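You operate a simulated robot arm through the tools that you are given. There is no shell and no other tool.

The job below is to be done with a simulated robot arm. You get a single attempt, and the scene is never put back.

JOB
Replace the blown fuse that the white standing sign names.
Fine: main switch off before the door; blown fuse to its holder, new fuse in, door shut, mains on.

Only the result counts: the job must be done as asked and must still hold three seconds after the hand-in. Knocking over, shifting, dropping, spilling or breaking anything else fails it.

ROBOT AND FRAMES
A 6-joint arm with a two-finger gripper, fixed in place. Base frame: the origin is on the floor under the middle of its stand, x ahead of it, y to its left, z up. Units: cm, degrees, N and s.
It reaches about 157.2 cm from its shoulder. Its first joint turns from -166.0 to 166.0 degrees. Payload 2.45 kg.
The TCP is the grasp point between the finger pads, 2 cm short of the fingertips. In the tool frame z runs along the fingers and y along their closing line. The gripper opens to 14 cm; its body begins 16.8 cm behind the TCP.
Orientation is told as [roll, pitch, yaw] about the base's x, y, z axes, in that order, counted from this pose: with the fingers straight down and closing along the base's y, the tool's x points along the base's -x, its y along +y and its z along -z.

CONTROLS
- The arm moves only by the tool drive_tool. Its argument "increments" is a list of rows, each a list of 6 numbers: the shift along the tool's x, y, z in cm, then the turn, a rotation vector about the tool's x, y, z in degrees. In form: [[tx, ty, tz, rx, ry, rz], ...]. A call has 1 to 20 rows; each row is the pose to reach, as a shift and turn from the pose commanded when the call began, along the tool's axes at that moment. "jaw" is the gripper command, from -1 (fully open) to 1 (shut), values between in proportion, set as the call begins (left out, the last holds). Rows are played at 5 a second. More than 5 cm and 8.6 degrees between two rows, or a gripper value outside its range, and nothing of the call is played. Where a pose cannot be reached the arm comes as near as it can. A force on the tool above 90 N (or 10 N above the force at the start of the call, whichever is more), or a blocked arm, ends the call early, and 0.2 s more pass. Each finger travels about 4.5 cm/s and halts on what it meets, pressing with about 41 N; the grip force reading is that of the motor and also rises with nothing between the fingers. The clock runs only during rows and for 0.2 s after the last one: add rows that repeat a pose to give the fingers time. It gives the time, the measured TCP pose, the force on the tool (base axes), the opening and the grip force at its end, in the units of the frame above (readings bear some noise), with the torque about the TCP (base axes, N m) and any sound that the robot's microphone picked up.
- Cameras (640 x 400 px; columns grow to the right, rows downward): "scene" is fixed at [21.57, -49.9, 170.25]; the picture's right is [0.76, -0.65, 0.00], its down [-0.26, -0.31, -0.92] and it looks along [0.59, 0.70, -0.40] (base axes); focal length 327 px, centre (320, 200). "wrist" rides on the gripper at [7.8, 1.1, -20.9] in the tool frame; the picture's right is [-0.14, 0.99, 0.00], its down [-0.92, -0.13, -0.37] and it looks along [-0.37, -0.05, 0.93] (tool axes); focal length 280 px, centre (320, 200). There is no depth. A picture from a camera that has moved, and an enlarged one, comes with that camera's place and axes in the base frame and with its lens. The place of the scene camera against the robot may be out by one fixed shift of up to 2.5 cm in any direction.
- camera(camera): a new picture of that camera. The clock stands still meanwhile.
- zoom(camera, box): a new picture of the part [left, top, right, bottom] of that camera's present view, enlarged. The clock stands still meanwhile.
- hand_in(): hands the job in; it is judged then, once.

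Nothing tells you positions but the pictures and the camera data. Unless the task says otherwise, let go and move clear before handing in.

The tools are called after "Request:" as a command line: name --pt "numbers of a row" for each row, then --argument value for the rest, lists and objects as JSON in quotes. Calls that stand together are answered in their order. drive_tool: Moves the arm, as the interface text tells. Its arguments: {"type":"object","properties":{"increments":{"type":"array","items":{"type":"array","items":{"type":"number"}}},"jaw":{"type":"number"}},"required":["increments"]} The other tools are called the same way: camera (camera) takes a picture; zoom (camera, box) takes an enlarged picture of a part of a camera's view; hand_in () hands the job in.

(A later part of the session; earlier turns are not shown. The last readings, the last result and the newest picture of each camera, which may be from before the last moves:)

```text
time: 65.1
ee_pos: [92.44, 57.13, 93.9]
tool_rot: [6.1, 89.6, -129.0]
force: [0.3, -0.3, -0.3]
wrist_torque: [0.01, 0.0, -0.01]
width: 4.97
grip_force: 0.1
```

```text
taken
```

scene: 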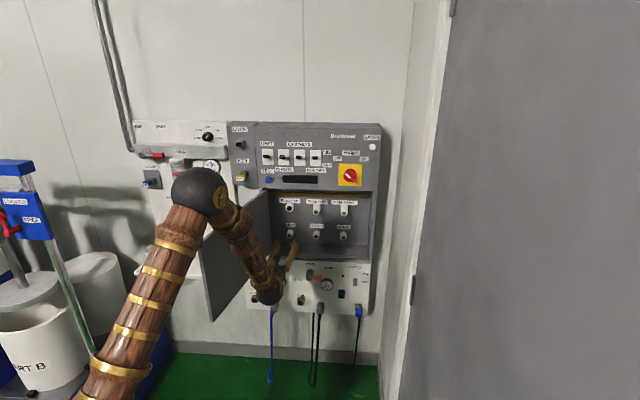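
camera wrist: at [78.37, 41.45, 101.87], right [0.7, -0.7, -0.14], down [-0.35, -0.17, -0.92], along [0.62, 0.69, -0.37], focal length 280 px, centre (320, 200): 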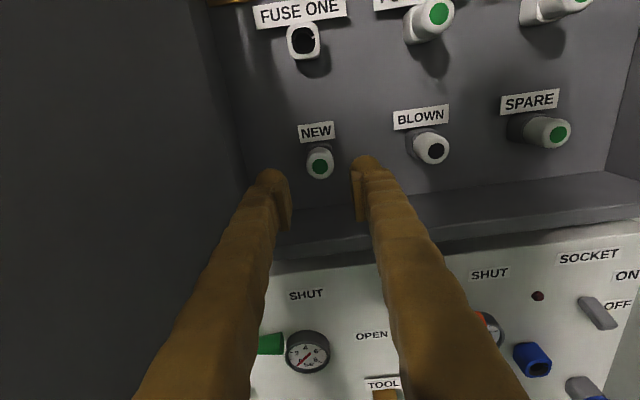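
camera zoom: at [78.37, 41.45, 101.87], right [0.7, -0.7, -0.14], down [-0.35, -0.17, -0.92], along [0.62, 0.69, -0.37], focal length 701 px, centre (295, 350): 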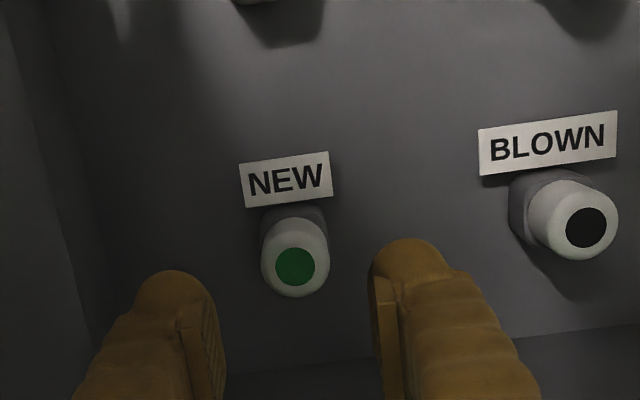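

I'm on NEW's axis within 0.1 cm. I go in to the same grip depth as before.

Request:
drive_tool --pt "-0.1 0 3 0 0 0" --pt "-0.1 0 6 0 0 0" --pt "-0.1 0 8 0 0 0" --pt "-0.1 0 9.2 0 0 0" --pt "-0.1 0 9.8 0 0 0" --pt "-0.1 0 9.8 0 0 0"

Request:
zoom --camera "wrist" --box '[220, 90, 440, 250]'

```text
time: 66.5
ee_pos: [99.32, 64.05, 93.71]
tool_rot: [6.6, 89.7, -128.6]
force: [0.1, -0.2, -0.4]
wrist_torque: [0.0, 0.03, -0.01]
width: 4.97
grip_force: 0.0
```

```text
2.50 times, centred on (330, 170) of wrist
camera zoom: at [85.38, 48.5, 101.75], right [0.7, -0.7, -0.14], down [-0.35, -0.17, -0.92], along [0.62, 0.69, -0.37], focal length 701 px, centre (295, 275)
```

zoom: 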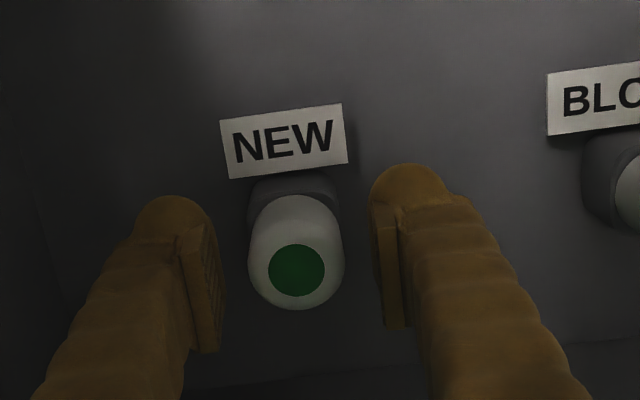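

The NEW fuse is centred between the open fingers. I close on it, then pull it out slowly.

Request:
drive_tool --pt "0 0 0 0 0 0" --pt "0 0 0 0 0 0" --pt "0 0 0 0 0 0" --pt "0 0 0 0 0 0" --pt "0 0 0 0 0 0" --jaw 1

Request:
drive_tool --pt "0 0 -0.3 0 0 0" --pt "0 0 -0.7 0 0 0" --pt "0 0 -1.2 0 0 0" --pt "0 0 -2 0 0 0" --pt "0 0 -3 0 0 0" --pt "0 0 -5 0 0 0" --pt "0 0 -8 0 0 0" --pt "0 0 -10 0 0 0" --pt "0 0 -10 0 0 0"

Request:
camera --camera "wrist"

Request:
zoom --camera "scene" --box '[265, 185, 365, 265]'

```text
time: 67.7
ee_pos: [99.45, 64.08, 93.64]
tool_rot: [6.7, 89.8, -128.2]
force: [3.5, 0.1, 0.3]
wrist_torque: [-0.06, -0.01, 0.0]
width: 2.9
grip_force: 40.9
```

```text
time: 69.7
ee_pos: [92.34, 56.84, 93.52]
tool_rot: [6.6, 89.8, -128.5]
force: [-0.3, 0.3, -0.1]
wrist_torque: [-0.01, -0.03, 0.0]
width: 2.89
grip_force: 41.5
```

```text
taken
camera wrist: at [78.28, 41.26, 101.77], right [0.7, -0.7, -0.14], down [-0.35, -0.17, -0.92], along [0.62, 0.69, -0.37], focal length 280 px, centre (320, 200)
```

wrist: 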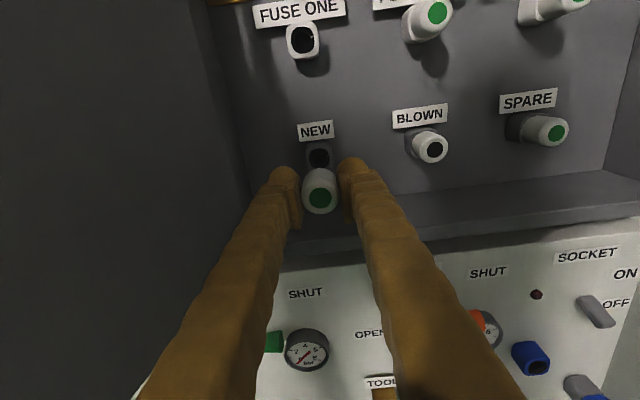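

```text
5.00 times, centred on (315, 225) of scene
camera zoom: at [21.57, -49.9, 170.25], right [0.76, -0.65, 0.0], down [-0.26, -0.31, -0.92], along [0.59, 0.7, -0.4], focal length 1634 px, centre (345, 75)
```

zoom: 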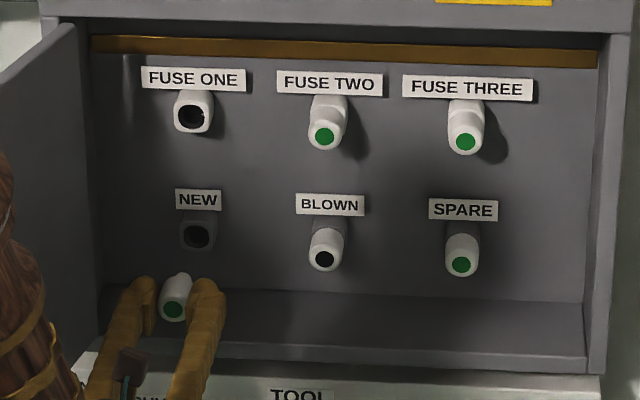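

The new fuse is out. I raise it 13 cm in front of the FUSE ONE socket.

Request:
drive_tool --pt "3.3 0 0 0 0 0" --pt "6.6 0 0 0 0 0" --pt "9.9 0 0 0 0 0" --pt "13.05 0 0 0 0 0" --pt "13.05 0 0 0 0 0"

Request:
camera --camera "wrist"

Request:
zoom --camera "wrist" --box '[220, 60, 440, 220]'

```text
time: 70.9
ee_pos: [92.39, 57.15, 106.76]
tool_rot: [7.4, 89.7, -127.6]
force: [-0.2, 0.6, 0.4]
wrist_torque: [0.02, -0.03, -0.01]
width: 2.88
grip_force: 40.8
```

```text
taken
camera wrist: at [78.38, 41.52, 114.79], right [0.7, -0.7, -0.14], down [-0.35, -0.17, -0.92], along [0.62, 0.69, -0.37], focal length 280 px, centre (320, 200)
```

wrist: 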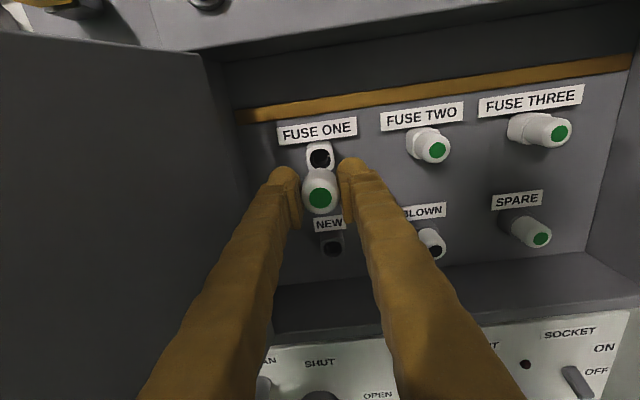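

```text
2.50 times, centred on (330, 140) of wrist
camera zoom: at [78.38, 41.52, 114.79], right [0.7, -0.7, -0.14], down [-0.35, -0.17, -0.92], along [0.62, 0.69, -0.37], focal length 701 px, centre (295, 350)
```

zoom: 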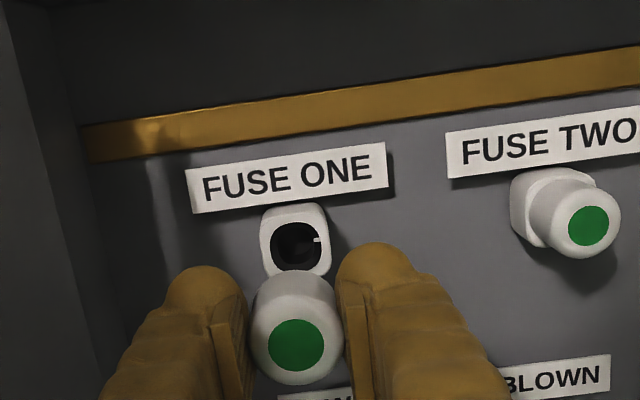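

The new fuse is in line with the FUSE ONE socket (same geometry as the successful BLOWN insertion). I insert stepwise, watching force.

Request:
drive_tool --pt "0 0.03 3 0 0 0" --pt "0 0.03 5 0 0 0" --pt "0 0.03 6 0 0 0" --pt "0 0.03 6.5 0 0 0" --pt "0 0.03 6.5 0 0 0"

Request:
zoom --camera "wrist" --box '[220, 60, 440, 220]'

Request:
zoom --camera "scene" --box '[255, 180, 345, 250]'

```text
time: 72.1
ee_pos: [97.15, 61.57, 106.73]
tool_rot: [6.0, 89.8, -129.0]
force: [0.0, -0.7, 0.3]
wrist_torque: [0.01, -0.02, 0.01]
width: 2.86
grip_force: 41.4
```

```text
2.50 times, centred on (330, 140) of wrist
camera zoom: at [83.07, 46.03, 114.79], right [0.7, -0.7, -0.14], down [-0.35, -0.17, -0.92], along [0.62, 0.69, -0.37], focal length 701 px, centre (295, 350)
```

zoom: 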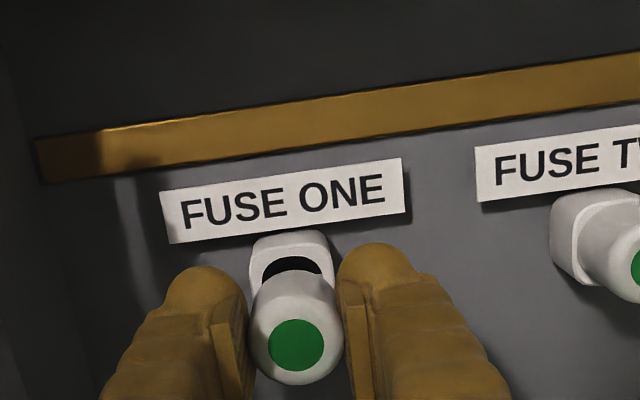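

```text
5.71 times, centred on (300, 215) of scene
camera zoom: at [21.57, -49.9, 170.25], right [0.76, -0.65, 0.0], down [-0.26, -0.31, -0.92], along [0.59, 0.7, -0.4], focal length 1867 px, centre (434, 114)
```

zoom: 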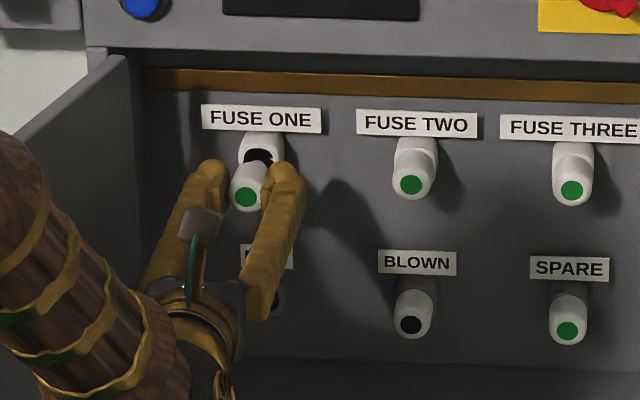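

The socket appears about 0.1 cm left of the fuse compared with the pull-out picture, so I shift left by 0.1 and continue.

Request:
drive_tool --pt "0 -0.1 0.3 0 0 0" --pt "0 -0.1 0.8 0 0 0" --pt "0 -0.1 1.4 0 0 0" --pt "0 -0.1 2 0 0 0" --pt "0 -0.1 2 0 0 0"

Request:
zoom --camera "wrist" --box '[220, 60, 440, 220]'

Request:
zoom --camera "scene" --box '[255, 180, 345, 250]'

```text
time: 73.3
ee_pos: [98.45, 63.12, 106.72]
tool_rot: [6.8, 89.7, -128.4]
force: [0.4, -1.0, -0.3]
wrist_torque: [0.04, -0.02, -0.01]
width: 2.87
grip_force: 41.6
```

```text
2.50 times, centred on (330, 140) of wrist
camera zoom: at [84.34, 47.5, 114.82], right [0.7, -0.7, -0.14], down [-0.35, -0.17, -0.92], along [0.62, 0.69, -0.37], focal length 701 px, centre (295, 350)
```

zoom: 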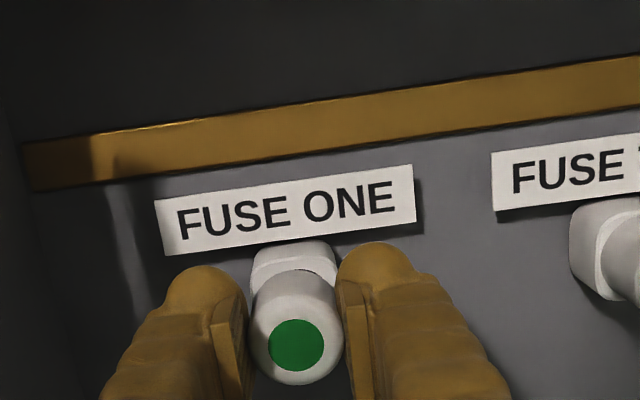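

```text
5.71 times, centred on (300, 215) of scene
camera zoom: at [21.57, -49.9, 170.25], right [0.76, -0.65, 0.0], down [-0.26, -0.31, -0.92], along [0.59, 0.7, -0.4], focal length 1867 px, centre (434, 114)
```

zoom: 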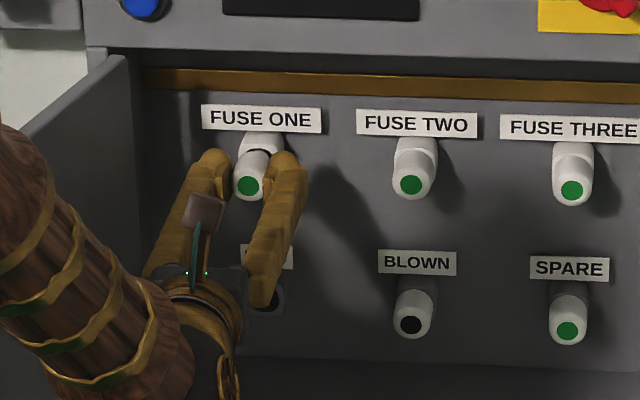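

No force and the fuse is entering the socket. I push on to full depth until I feel the stop.

Request:
drive_tool --pt "0 0 0.4 0 0 0" --pt "0 0 0.8 0 0 0" --pt "0 0 1.2 0 0 0" --pt "0 0 1.2 0 0 0"

Request:
drive_tool --pt "0 0 0.15 0 0 0" --pt "0 0 0.3 0 0 0" --pt "0 0 0.3 0 0 0"

Request:
zoom --camera "wrist" --box '[220, 60, 440, 220]'

Request:
zoom --camera "scene" --box '[255, 180, 345, 250]'

```text
time: 74.3
ee_pos: [99.2, 63.94, 106.82]
tool_rot: [6.7, 89.7, -128.3]
force: [0.0, 0.5, -1.6]
wrist_torque: [0.0, 0.04, 0.0]
width: 2.87
grip_force: 41.1
```

```text
time: 75.1
ee_pos: [99.39, 64.16, 106.66]
tool_rot: [5.1, 89.6, -130.0]
force: [-25.0, -20.7, -0.3]
wrist_torque: [-0.06, 0.09, 0.04]
width: 2.88
grip_force: 41.1
```

```text
2.50 times, centred on (330, 140) of wrist
camera zoom: at [85.36, 48.56, 114.74], right [0.7, -0.7, -0.14], down [-0.35, -0.17, -0.92], along [0.62, 0.69, -0.37], focal length 701 px, centre (295, 350)
```

zoom: 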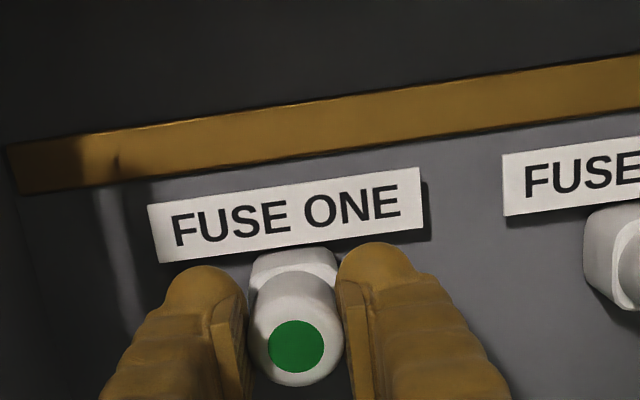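

```text
5.71 times, centred on (300, 215) of scene
camera zoom: at [21.57, -49.9, 170.25], right [0.76, -0.65, 0.0], down [-0.26, -0.31, -0.92], along [0.59, 0.7, -0.4], focal length 1867 px, centre (434, 114)
```

zoom: 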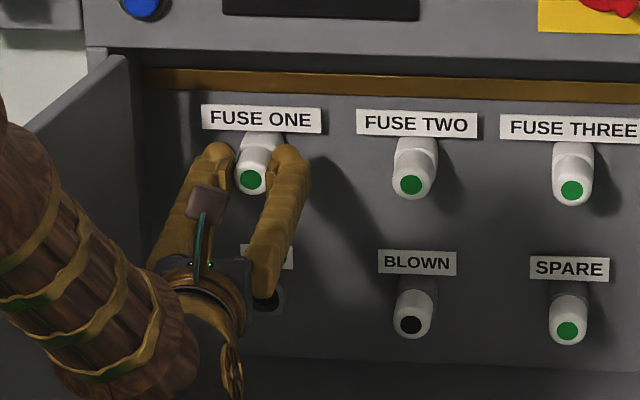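

The new fuse is seated, its end level with TWO and THREE. I release and back out.

Request:
drive_tool --pt "0 0 -0.25 0 0 0" --pt "0 0 -0.25 0 0 0" --pt "0 0 -0.25 0 0 0" --pt "0 0 -0.25 0 0 0" --pt "0 0 -2 0 0 0" --pt "0 0 -5 0 0 0" --pt "0 0 -9 0 0 0" --pt "0 0 -13 0 0 0" --pt "0 0 -17 0 0 0" --pt "0 0 -17 0 0 0" --jaw 0.29

Request:
camera --camera "wrist"

Request:
camera --camera "scene"

Request:
zoom --camera "scene" --box '[190, 170, 390, 330]'

```text
time: 77.3
ee_pos: [87.32, 51.99, 106.96]
tool_rot: [5.5, 89.7, -129.5]
force: [0.4, -0.9, 0.6]
wrist_torque: [0.02, 0.01, 0.0]
width: 5.0
grip_force: 0.0
```

```text
taken
camera wrist: at [73.29, 36.38, 115.02], right [0.7, -0.7, -0.14], down [-0.35, -0.17, -0.92], along [0.62, 0.69, -0.37], focal length 280 px, centre (320, 200)
```

wrist: 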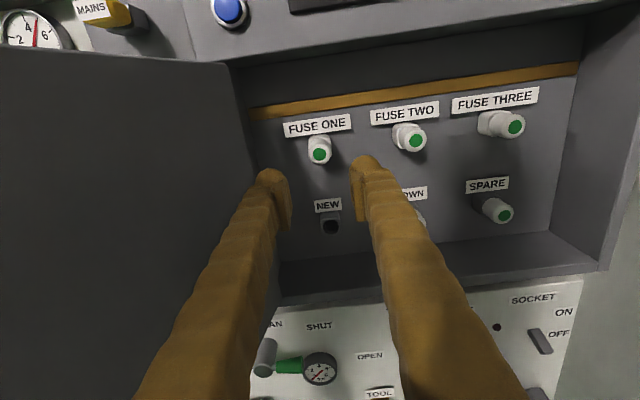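

```text
taken
```

scene: 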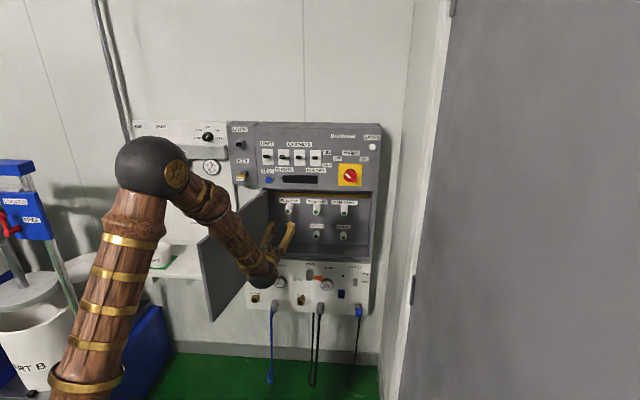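

```text
2.50 times, centred on (290, 250) of scene
camera zoom: at [21.57, -49.9, 170.25], right [0.76, -0.65, 0.0], down [-0.26, -0.31, -0.92], along [0.59, 0.7, -0.4], focal length 817 px, centre (395, 75)
```

zoom: 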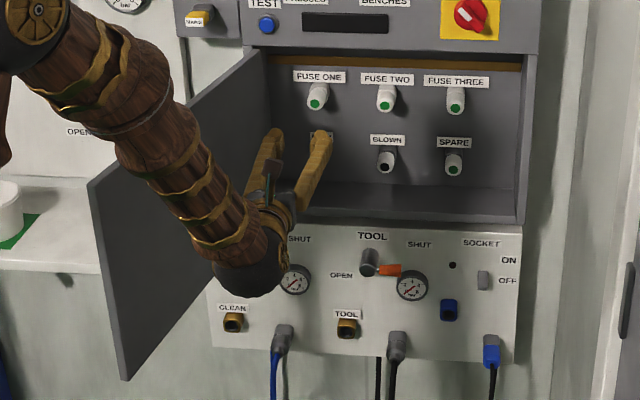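

All fuses are right: FUSE ONE new (green), blown one in its holder. To shut the door (about 101° open) I'll raise the arm, point the fingers down, straddle the door's top edge and swing it back, so first I rise clear.

Request:
drive_tool --pt "3 0 -3 0 0 0" --pt "7 0 -5 0 0 0" --pt "11 0 -7.5 0 0 0" --pt "15 0 -10 0 0 0" --pt "19 0 -12 0 0 0" --pt "23 0 -14 0 0 0" --pt "27 0 -16 0 0 0" --pt "30 0 -17 0 0 0" --pt "30 0 -17 0 0 0"

Request:
camera --camera "scene"

```text
time: 79.3
ee_pos: [75.38, 40.2, 136.99]
tool_rot: [9.2, 89.8, -125.9]
force: [1.2, -0.3, 0.7]
wrist_torque: [0.0, 0.01, -0.02]
width: 4.95
grip_force: 0.0
```

```text
taken
```

scene: 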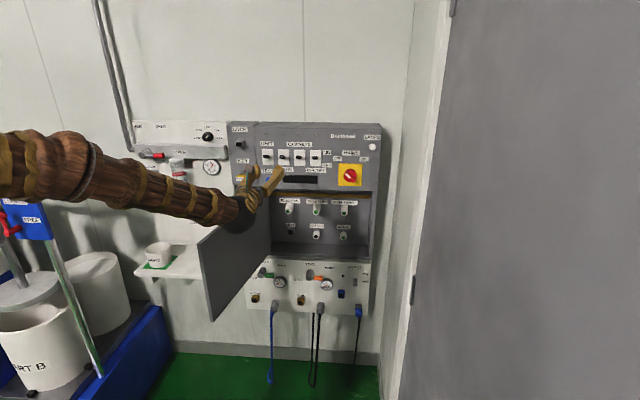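

Clear of the door and panel. Now I pitch the fingers downward.

Request:
drive_tool --pt "0 0 0 0 -8.5 0" --pt "0 0 0 0 -17 0" --pt "0 0 0 0 -25.5 0" --pt "0 0 0 0 -34 0" --pt "0 0 0 0 -42.5 0" --pt "0 0 0 0 -51 0" --pt "0 0 0 0 -59.5 0" --pt "0 0 0 0 -68 0" --pt "0 0 0 0 -76.5 0" --pt "0 0 0 0 -85 0" --pt "0 0 0 0 -90 0" --pt "0 0 0 0 -90 0"

Request:
camera --camera "wrist"

Request:
camera --camera "scene"

```text
time: 81.9
ee_pos: [75.41, 40.22, 136.92]
tool_rot: [0.1, -0.4, -135.1]
force: [0.0, 0.1, -0.5]
wrist_torque: [0.01, 0.03, -0.02]
width: 4.97
grip_force: 0.0
```

```text
taken
camera wrist: at [81.85, 45.07, 157.89], right [0.6, -0.8, 0.0], down [-0.74, -0.56, 0.38], along [-0.3, -0.23, -0.93], focal length 280 px, centre (320, 200)
```

wrist: 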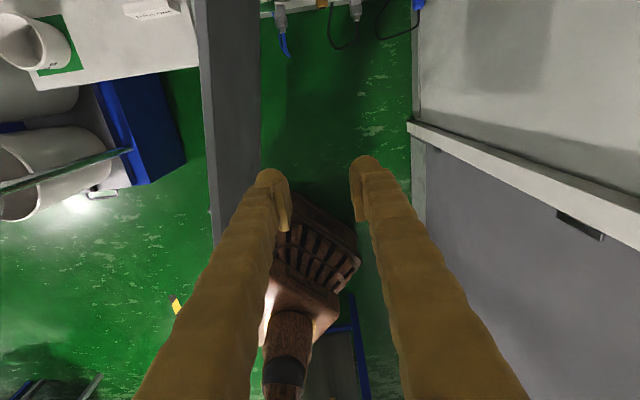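

```text
taken
```

scene: 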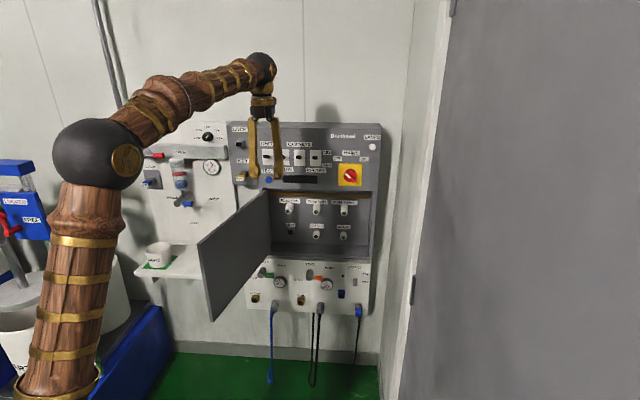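

The camera looks down on the open door's top edge at the left; the sign still stands on the shelf. Zooming to locate the door edge.

Request:
zoom --camera "wrist" --box '[150, 0, 330, 260]'

Request:
zoom --camera "wrist" --box '[90, 0, 270, 80]'

```text
1.54 times, centred on (240, 130) of wrist
camera zoom: at [81.85, 45.07, 157.89], right [0.6, -0.8, 0.0], down [-0.74, -0.56, 0.38], along [-0.3, -0.23, -0.93], focal length 431 px, centre (443, 308)
```

zoom: 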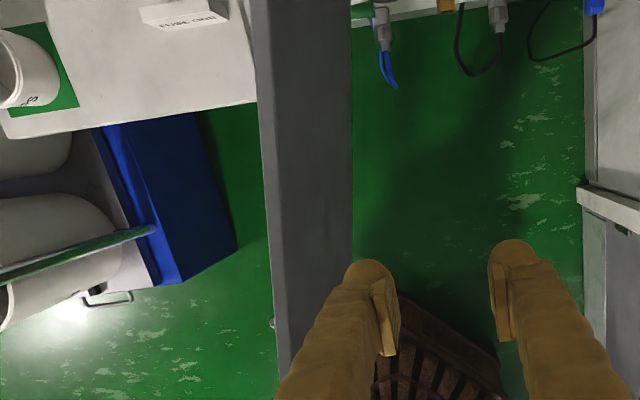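

```text
3.56 times, centred on (180, 40) of wrist
camera zoom: at [81.85, 45.07, 157.89], right [0.6, -0.8, 0.0], down [-0.74, -0.56, 0.38], along [-0.3, -0.23, -0.93], focal length 997 px, centre (818, 769)
```

zoom: 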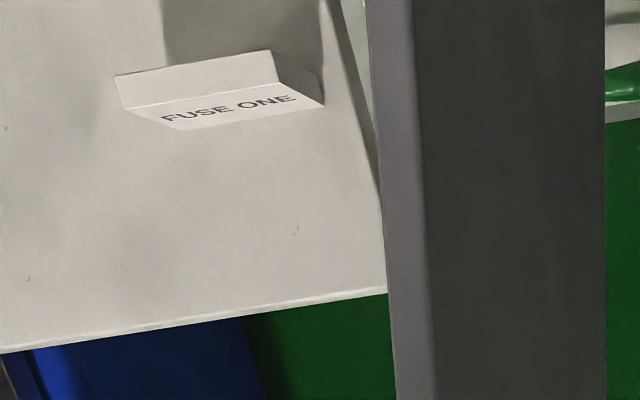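

The door's top edge runs from the hinge to about (8, 78) with 1.5 cm thickness, roughly 102° open. I'll move above it with jaws about 6 cm open, then descend to straddle it.

Request:
drive_tool --pt "-0.8 -3.3 2 0 0 0" --pt "-1.6 -6.6 4 0 0 0" --pt "-2.4 -9.9 6 0 0 0" --pt "-3 -13.2 8 0 0 0" --pt "-3 -16.4 10 0 0 0" --pt "-3 -16.4 12 0 0 0" --pt "-3 -16.4 12 0 0 0" --jaw 0.14

Request:
camera --camera "wrist"

Request:
camera --camera "scene"

```text
time: 83.5
ee_pos: [62.57, 48.65, 125.1]
tool_rot: [-0.6, -0.2, -133.9]
force: [-0.4, 0.7, -0.1]
wrist_torque: [0.02, 0.0, 0.02]
width: 6.01
grip_force: 0.1
out of reach, approached as far as the arm can: row 5, 6, 7
```

```text
taken
camera wrist: at [68.94, 53.46, 146.07], right [0.62, -0.79, -0.01], down [-0.73, -0.58, 0.37], along [-0.3, -0.22, -0.93], focal length 280 px, centre (320, 200)
```

wrist: 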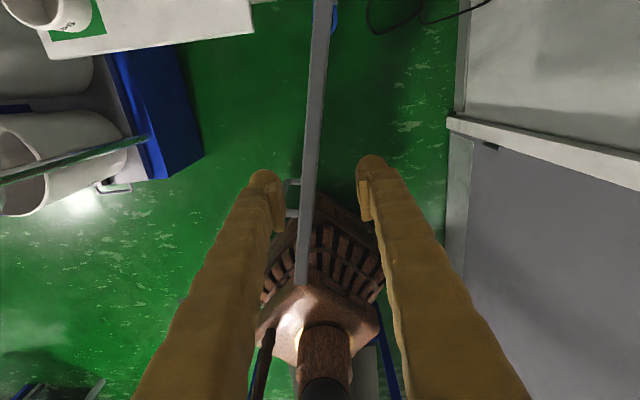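

```text
taken
```

scene: 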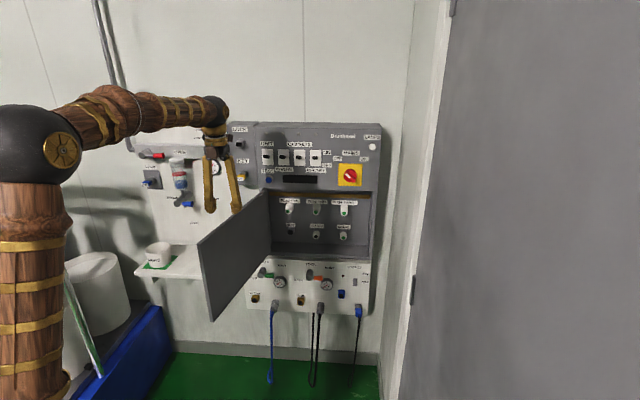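

The fingers straddle the door edge from above; a wrist limit keeps me from turning further one way, so I turn the tool 10° the other way and descend onto the door.

Request:
drive_tool --pt "0 0 0 0 0 -5" --pt "0 0 0 0 0 -10" --pt "0 0 0 0 0 -10"

Request:
camera --camera "wrist"

```text
time: 84.3
ee_pos: [62.51, 48.61, 125.03]
tool_rot: [0.0, -0.3, -125.0]
force: [-0.1, -0.3, 0.7]
wrist_torque: [-0.01, 0.02, 0.0]
width: 6.02
grip_force: 0.1
```

```text
taken
camera wrist: at [68.0, 54.44, 146.05], right [0.73, -0.68, 0.0], down [-0.63, -0.68, 0.37], along [-0.25, -0.27, -0.93], focal length 280 px, centre (320, 200)
```

wrist: 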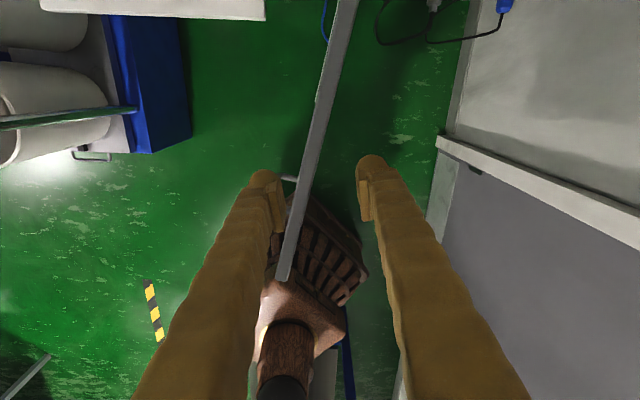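

Now there's turning room; I shift 1 cm left to centre on the door edge and descend about 8 cm.

Request:
drive_tool --pt "0 -1 0 0 0 0" --pt "0 -1 2 0 0 0" --pt "0 -1 4 0 0 0" --pt "0 -1 6 0 0 0" --pt "0 -1 8.5 0 0 0" --pt "0 -1 8.5 0 0 0"

Request:
camera --camera "wrist"

Request:
zoom --camera "scene" --box '[170, 80, 330, 330]'

```text
time: 85.7
ee_pos: [61.98, 48.98, 116.45]
tool_rot: [0.0, -0.3, -125.1]
force: [-0.4, -0.1, -0.8]
wrist_torque: [-0.01, 0.01, 0.0]
width: 6.02
grip_force: 0.0
```

```text
taken
camera wrist: at [67.26, 54.9, 137.45], right [0.73, -0.68, 0.0], down [-0.63, -0.68, 0.37], along [-0.25, -0.27, -0.93], focal length 280 px, centre (320, 200)
```

wrist: 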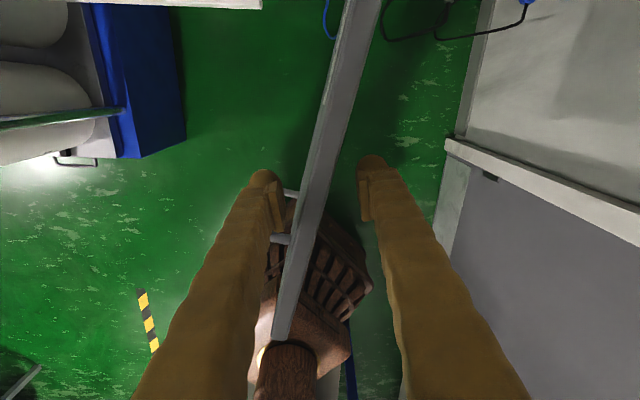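

```text
1.60 times, centred on (250, 205) of scene
camera zoom: at [21.57, -49.9, 170.25], right [0.76, -0.65, 0.0], down [-0.26, -0.31, -0.92], along [0.59, 0.7, -0.4], focal length 523 px, centre (432, 192)
```

zoom: 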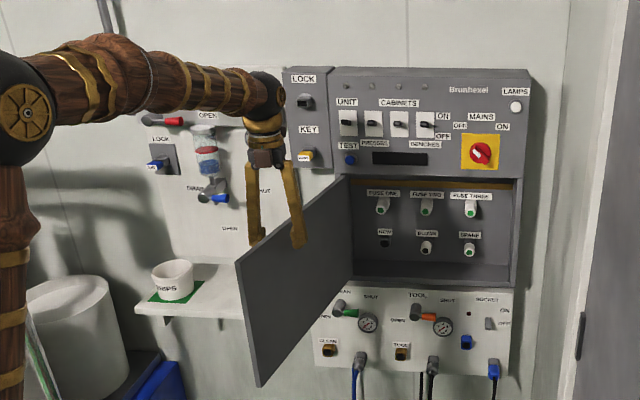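

The fingers straddle the door with no contact. I now sweep right along the door's arc to swing it back toward closed.

Request:
drive_tool --pt "-0.7 3.2 0 0 0 0" --pt "-1.32 6.32 0 0 0 0" --pt "-1.6 9.3 0 0 0 -3" --pt "-1.7 12.19 0 0 0 -5" --pt "-1.45 15.2 0 0 0 -9" --pt "-1.06 18.1 0 0 0 -12" --pt "-1.06 18.1 0 0 0 -12"

Request:
camera --camera "wrist"

Request:
camera --camera "scene"

```text
time: 87.3
ee_pos: [75.77, 37.72, 116.29]
tool_rot: [0.0, -0.3, -113.1]
force: [-0.6, -0.8, 0.2]
wrist_torque: [0.03, 0.0, -0.02]
width: 6.0
grip_force: 0.1
```

```text
taken
camera wrist: at [79.93, 44.52, 137.33], right [0.86, -0.51, 0.0], down [-0.48, -0.8, 0.37], along [-0.19, -0.32, -0.93], focal length 280 px, centre (320, 200)
```

wrist: 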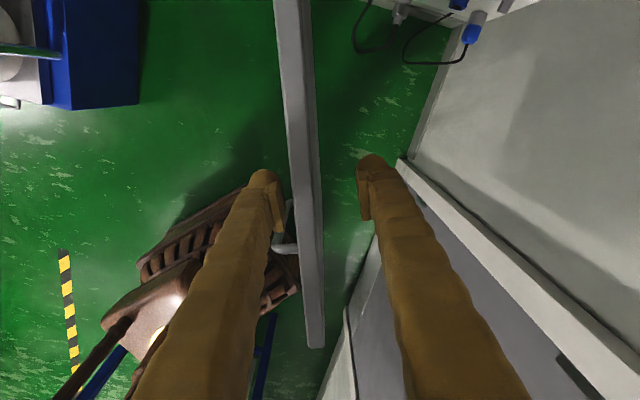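

```text
taken
```

scene: 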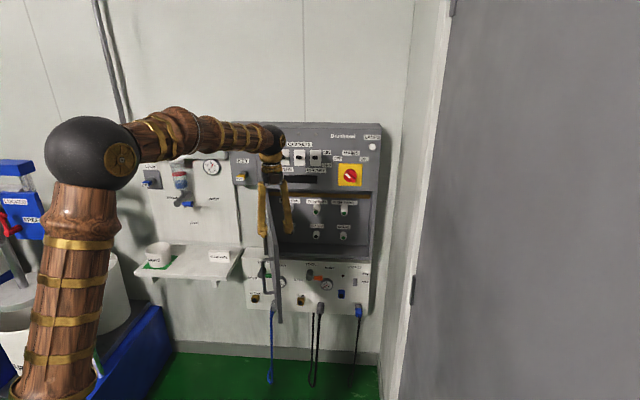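

The door follows well. I continue the sweep to about 40°.

Request:
drive_tool --pt "0.2 3.2 0 0 0 -5" --pt "0.62 6.34 0 0 0 -10" --pt "1.25 9.2 0 0 0 -15" --pt "2.08 12.06 0 0 0 -20" --pt "3.2 14.8 0 0 0 -24" --pt "4.53 17.47 0 0 0 -28" --pt "4.53 17.47 0 0 0 -28"

Request:
camera --camera "wrist"

Request:
camera --camera "scene"

```text
time: 88.9
ee_pos: [93.96, 35.1, 116.63]
tool_rot: [-0.2, -0.2, -85.0]
force: [0.4, -0.3, 0.7]
wrist_torque: [0.03, 0.03, 0.0]
width: 6.01
grip_force: 0.0
```

```text
taken
camera wrist: at [94.35, 43.0, 137.58], right [1.0, -0.05, 0.0], down [-0.05, -0.93, 0.37], along [-0.02, -0.37, -0.93], focal length 280 px, centre (320, 200)
```

wrist: 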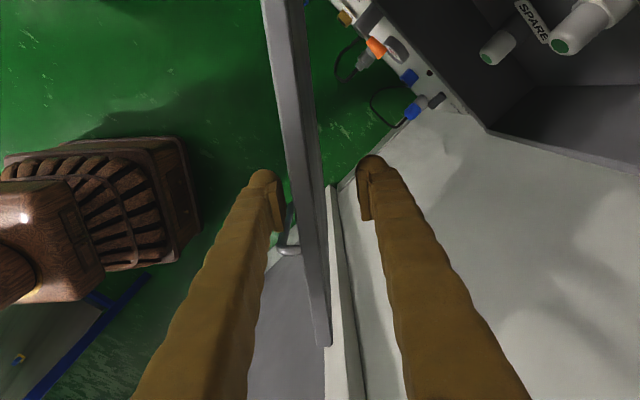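

```text
taken
```

scene: 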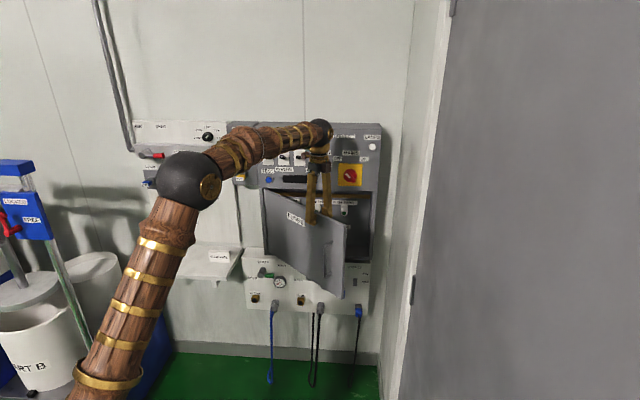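

The door is at about 42°. I lift out of the straddle and back away from the panel.

Request:
drive_tool --pt "0 0 -4 0 0 0" --pt "0 0 -8 0 0 0" --pt "0 0 -11 0 0 0" --pt "-2.6 -3.1 -13 0 0 5" --pt "-5.2 -6.2 -15 0 0 10" --pt "-7.8 -9.3 -15 0 0 15" --pt "-10.4 -12.4 -15 0 0 22" --pt "-13 -15.5 -15 0 0 29" --pt "-15.6 -18.6 -15 0 0 36" --pt "-15.6 -18.6 -15 0 0 43" --pt "-15.6 -18.6 -15 0 0 50" --pt "-15.6 -18.6 -15 0 0 50"

Request:
camera --camera "scene"

```text
time: 91.5
ee_pos: [76.84, 17.95, 131.68]
tool_rot: [0.0, -0.3, -135.1]
force: [0.1, 0.7, 0.4]
wrist_torque: [0.0, 0.0, -0.02]
width: 6.02
grip_force: 0.1
```

```text
taken
```

scene: 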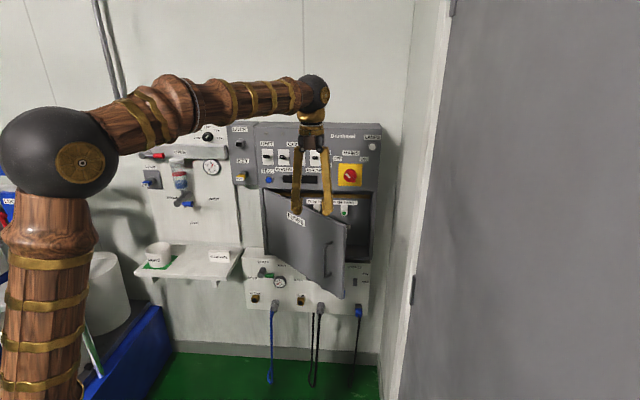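

Clear. Now I pitch the fingers back up to horizontal and close them for pushing.

Request:
drive_tool --pt "0 0 0 0 8.5 0" --pt "0 0 0 0 17 0" --pt "0 0 0 0 25.5 0" --pt "0 0 0 0 34 0" --pt "0 0 0 0 42.5 0" --pt "0 0 0 0 51 0" --pt "0 0 0 0 59.5 0" --pt "0 0 0 0 68 0" --pt "0 0 0 0 76.5 0" --pt "0 0 0 0 85 0" --pt "0 0 0 0 90.3 0" --pt "0 0 0 0 90.3 0" --jaw 1

Request:
camera --camera "wrist"

Request:
camera --camera "scene"

```text
time: 94.1
ee_pos: [76.67, 18.17, 131.61]
tool_rot: [121.1, 89.9, -14.0]
force: [0.7, -0.8, 0.5]
wrist_torque: [0.0, 0.0, 0.0]
width: 0.0
grip_force: 29.7
```

```text
taken
camera wrist: at [62.6, 2.5, 139.43], right [0.7, -0.7, -0.14], down [-0.35, -0.17, -0.92], along [0.62, 0.69, -0.36], focal length 280 px, centre (320, 200)
```

wrist: 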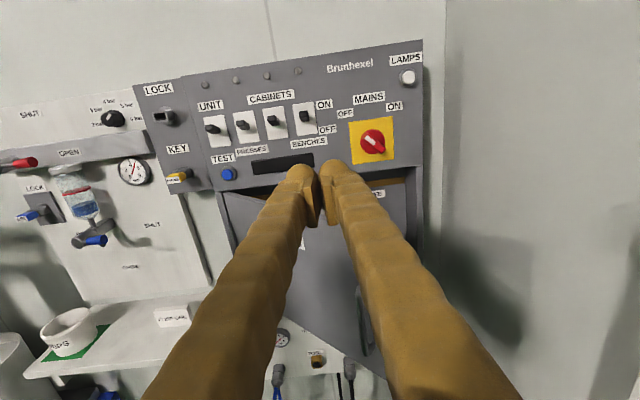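

```text
taken
```

scene: 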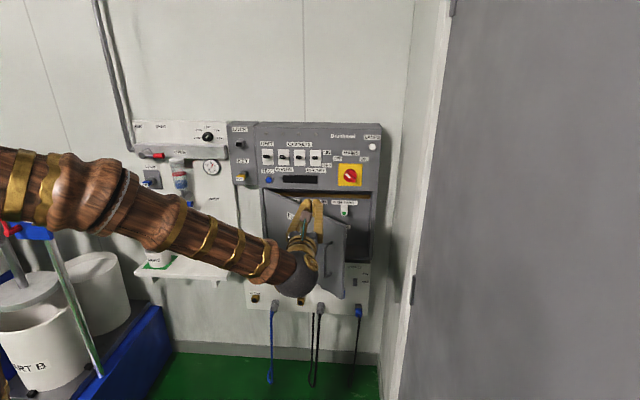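

I line up above the handle's height, right 46, then push the door closed with straight forward motion.

Request:
drive_tool --pt "-4.2 1.2 0 0 0 0" --pt "-8.4 2.4 0 0 0 0" --pt "-12.6 3.6 0 0 0 0" --pt "-16.8 4.6 0 0 0 0" --pt "-16.8 4.6 4 0 0 0" --pt "-16.8 4.6 8 0 0 0" --pt "-16.8 4.6 12 0 0 0" --pt "-16.8 4.6 16 0 0 0" --pt "-16.8 4.6 20 0 0 0" --pt "-16.8 4.6 24 0 0 0" --pt "-16.8 4.6 28 0 0 0" --pt "-16.8 4.6 28 0 0 0"

Request:
camera --camera "wrist"

Request:
camera --camera "scene"

```text
time: 96.7
ee_pos: [99.81, 34.84, 114.83]
tool_rot: [77.0, 89.9, -58.0]
force: [-0.2, 0.1, 0.6]
wrist_torque: [0.01, 0.01, 0.0]
width: 0.02
grip_force: 29.7
```

```text
taken
camera wrist: at [85.73, 19.22, 122.75], right [0.7, -0.7, -0.14], down [-0.35, -0.17, -0.92], along [0.62, 0.69, -0.37], focal length 280 px, centre (320, 200)
```

wrist: 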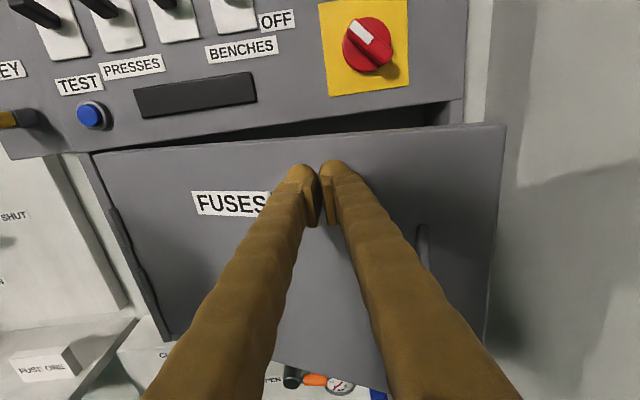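

```text
taken
```

scene: 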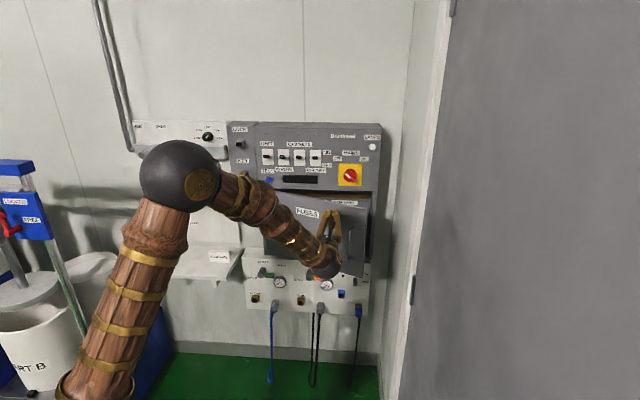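

The door is closing ahead of the fingertips. I push on, slowing near the end.

Request:
drive_tool --pt "0 0 3 0 0 0" --pt "0 0 6 0 0 0" --pt "0 0 9 0 0 0" --pt "0 0 11 0 0 0" --pt "0 0 12.5 0 0 0" --pt "0 0 13.5 0 0 0" --pt "0 0 14.2 0 0 0" --pt "0 0 14.2 0 0 0"

Request:
camera --camera "wrist"

Request:
camera --camera "scene"

```text
time: 98.5
ee_pos: [109.67, 44.71, 114.83]
tool_rot: [66.2, 90.0, -68.9]
force: [0.0, -0.1, 1.0]
wrist_torque: [0.05, 0.0, -0.01]
width: 0.0
grip_force: 29.7
```

```text
taken
camera wrist: at [95.66, 29.05, 122.69], right [0.7, -0.7, -0.14], down [-0.35, -0.17, -0.92], along [0.62, 0.69, -0.37], focal length 280 px, centre (320, 200)
```

wrist: 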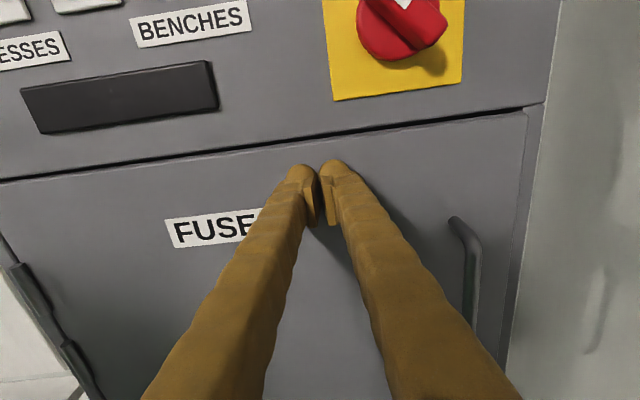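

```text
taken
```

scene: 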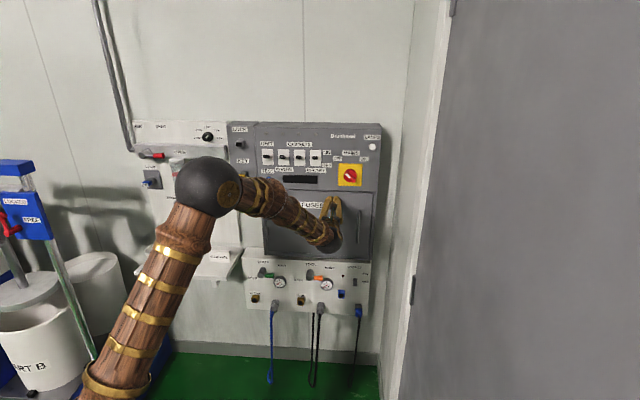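

The door is nearly flush. I push the last bit slowly until I feel the stop.

Request:
drive_tool --pt "0 0 0.4 0 0 0" --pt "0 0 0.8 0 0 0" --pt "0 0 1.1 0 0 0" --pt "0 0 1.1 0 0 0"

Request:
camera --camera "wrist"

```text
time: 99.5
ee_pos: [110.36, 45.19, 114.69]
tool_rot: [26.2, 89.9, -108.9]
force: [-78.6, -44.9, -2.8]
wrist_torque: [-0.02, 0.0, 0.52]
width: 0.6
grip_force: 29.6
```

```text
taken
camera wrist: at [96.35, 29.69, 122.64], right [0.7, -0.7, -0.14], down [-0.35, -0.17, -0.92], along [0.62, 0.69, -0.37], focal length 280 px, centre (320, 200)
```

wrist: 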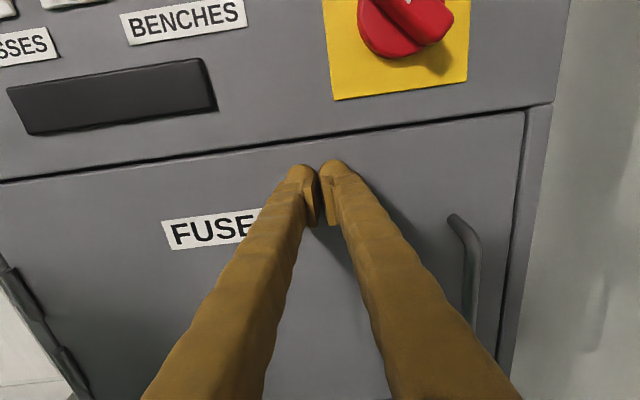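

The door is against its stop and flush with the frame. I back away and inspect.

Request:
drive_tool --pt "0 0 -1 0 0 0" --pt "0 0 -4 0 0 0" --pt "0 0 -8 0 0 0" --pt "0 0 -12 0 0 0" --pt "0 0 -16 0 0 0" --pt "0 0 -20 0 0 0" --pt "0 0 -20 0 0 0"

Request:
camera --camera "wrist"

Request:
zoom --camera "scene" --box '[240, 170, 390, 280]'

```text
time: 101.1
ee_pos: [96.36, 31.28, 114.64]
tool_rot: [43.3, 89.9, -91.8]
force: [0.6, 0.2, 1.0]
wrist_torque: [-0.03, -0.01, 0.05]
width: 0.0
grip_force: 29.7
```

```text
taken
camera wrist: at [82.36, 15.57, 122.54], right [0.7, -0.7, -0.14], down [-0.35, -0.17, -0.92], along [0.62, 0.69, -0.37], focal length 280 px, centre (320, 200)
```

wrist: 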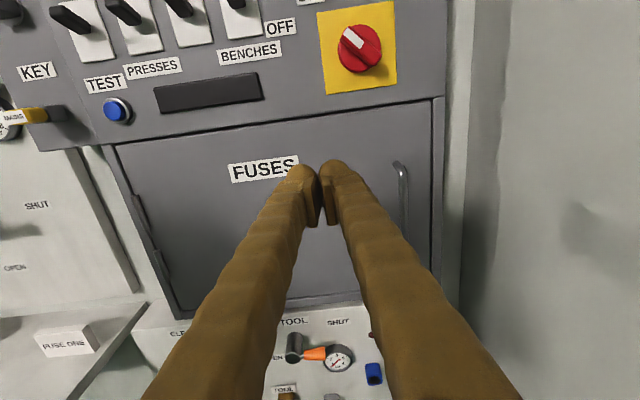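

```text
3.64 times, centred on (315, 225) of scene
camera zoom: at [21.57, -49.9, 170.25], right [0.76, -0.65, 0.0], down [-0.26, -0.31, -0.92], along [0.59, 0.7, -0.4], focal length 1188 px, centre (338, 109)
```

zoom: 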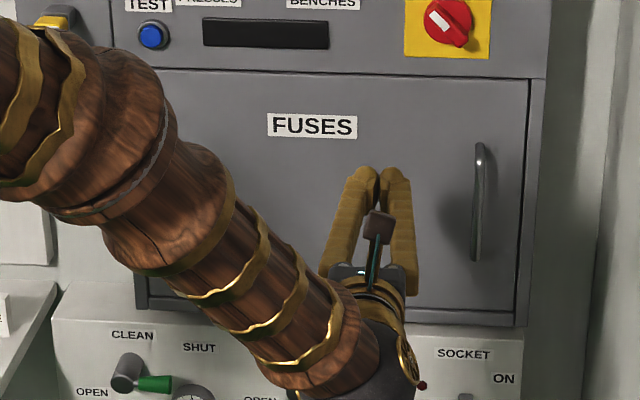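

The door is shut. Now the mains: I move in front of the knob, open the jaws to 6 cm and turn to the knob's present OFF angle.

Request:
drive_tool --pt "3 1.8 0 0 0 0" --pt "6 3.5 0 0 0 0" --pt "9 5.3 0 0 0 0" --pt "11.8 7 0 0 0 0" --pt "11.8 7 0 0 0 -7.5" --pt "11.8 7 0 0 0 -15" --pt "11.8 7 0 0 0 -22.5" --pt "11.8 7 0 0 0 -30" --pt "11.8 7 0 0 0 -37.5" --pt "11.8 7 3 0 0 -45" --pt "11.8 7 6 0 0 -45" --pt "11.8 7 9 0 0 -45" --pt "11.8 7 9 0 0 -45" --jaw 0.14

Request:
camera --camera "wrist"

Request:
zoom --camera "wrist" --box '[240, 90, 400, 220]'

```text
time: 103.9
ee_pos: [107.66, 32.84, 126.65]
tool_rot: [90.0, 45.0, -45.1]
force: [0.2, -0.1, -1.2]
wrist_torque: [0.03, -0.01, -0.03]
width: 6.03
grip_force: 0.0
```

```text
taken
camera wrist: at [89.43, 21.36, 133.03], right [0.56, -0.56, 0.6], down [0.13, -0.66, -0.74], along [0.82, 0.5, -0.29], focal length 280 px, centre (320, 200)
```

wrist: 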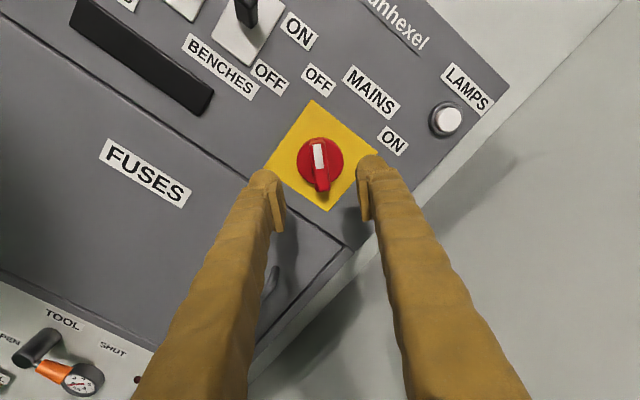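

```text
3.08 times, centred on (320, 155) of wrist
camera zoom: at [89.43, 21.36, 133.03], right [0.56, -0.56, 0.6], down [0.13, -0.66, -0.74], along [0.82, 0.5, -0.29], focal length 863 px, centre (320, 338)
```

zoom: 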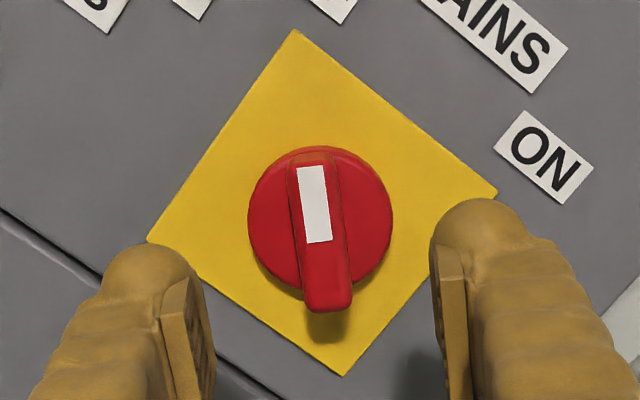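

The bar is aligned and centred between the fingers. I advance around it and close.

Request:
drive_tool --pt "0 0 3 0 0 0" --pt "0 0 6 0 0 0" --pt "0 0 8 0 0 0" --pt "0 0 8.7 0 0 0" --pt "0 0 8.7 0 0 0"

Request:
drive_tool --pt "0 0 0 0 0 0" --pt "0 0 0 0 0 0" --pt "0 0 0 0 0 0" --pt "0 0 0 0 0 0" --pt "0 0 0 0 0 0" --jaw 1

Request:
zoom --camera "wrist" --box '[220, 60, 420, 210]'

```text
time: 105.1
ee_pos: [113.76, 38.81, 126.66]
tool_rot: [90.0, 45.0, -45.1]
force: [-0.9, -0.6, -0.8]
wrist_torque: [0.0, -0.03, 0.02]
width: 6.02
grip_force: 0.0
```

```text
time: 106.3
ee_pos: [113.75, 38.86, 126.57]
tool_rot: [90.0, 45.1, -45.1]
force: [1.6, 1.1, 0.5]
wrist_torque: [0.01, 0.03, -0.01]
width: 1.72
grip_force: 43.2
```

```text
2.67 times, centred on (320, 135) of wrist
camera zoom: at [95.57, 27.47, 132.99], right [0.56, -0.56, 0.6], down [0.13, -0.66, -0.74], along [0.82, 0.5, -0.29], focal length 748 px, centre (320, 373)
```

zoom: 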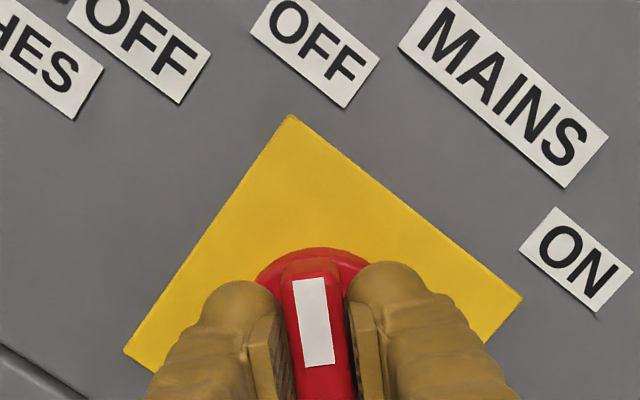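

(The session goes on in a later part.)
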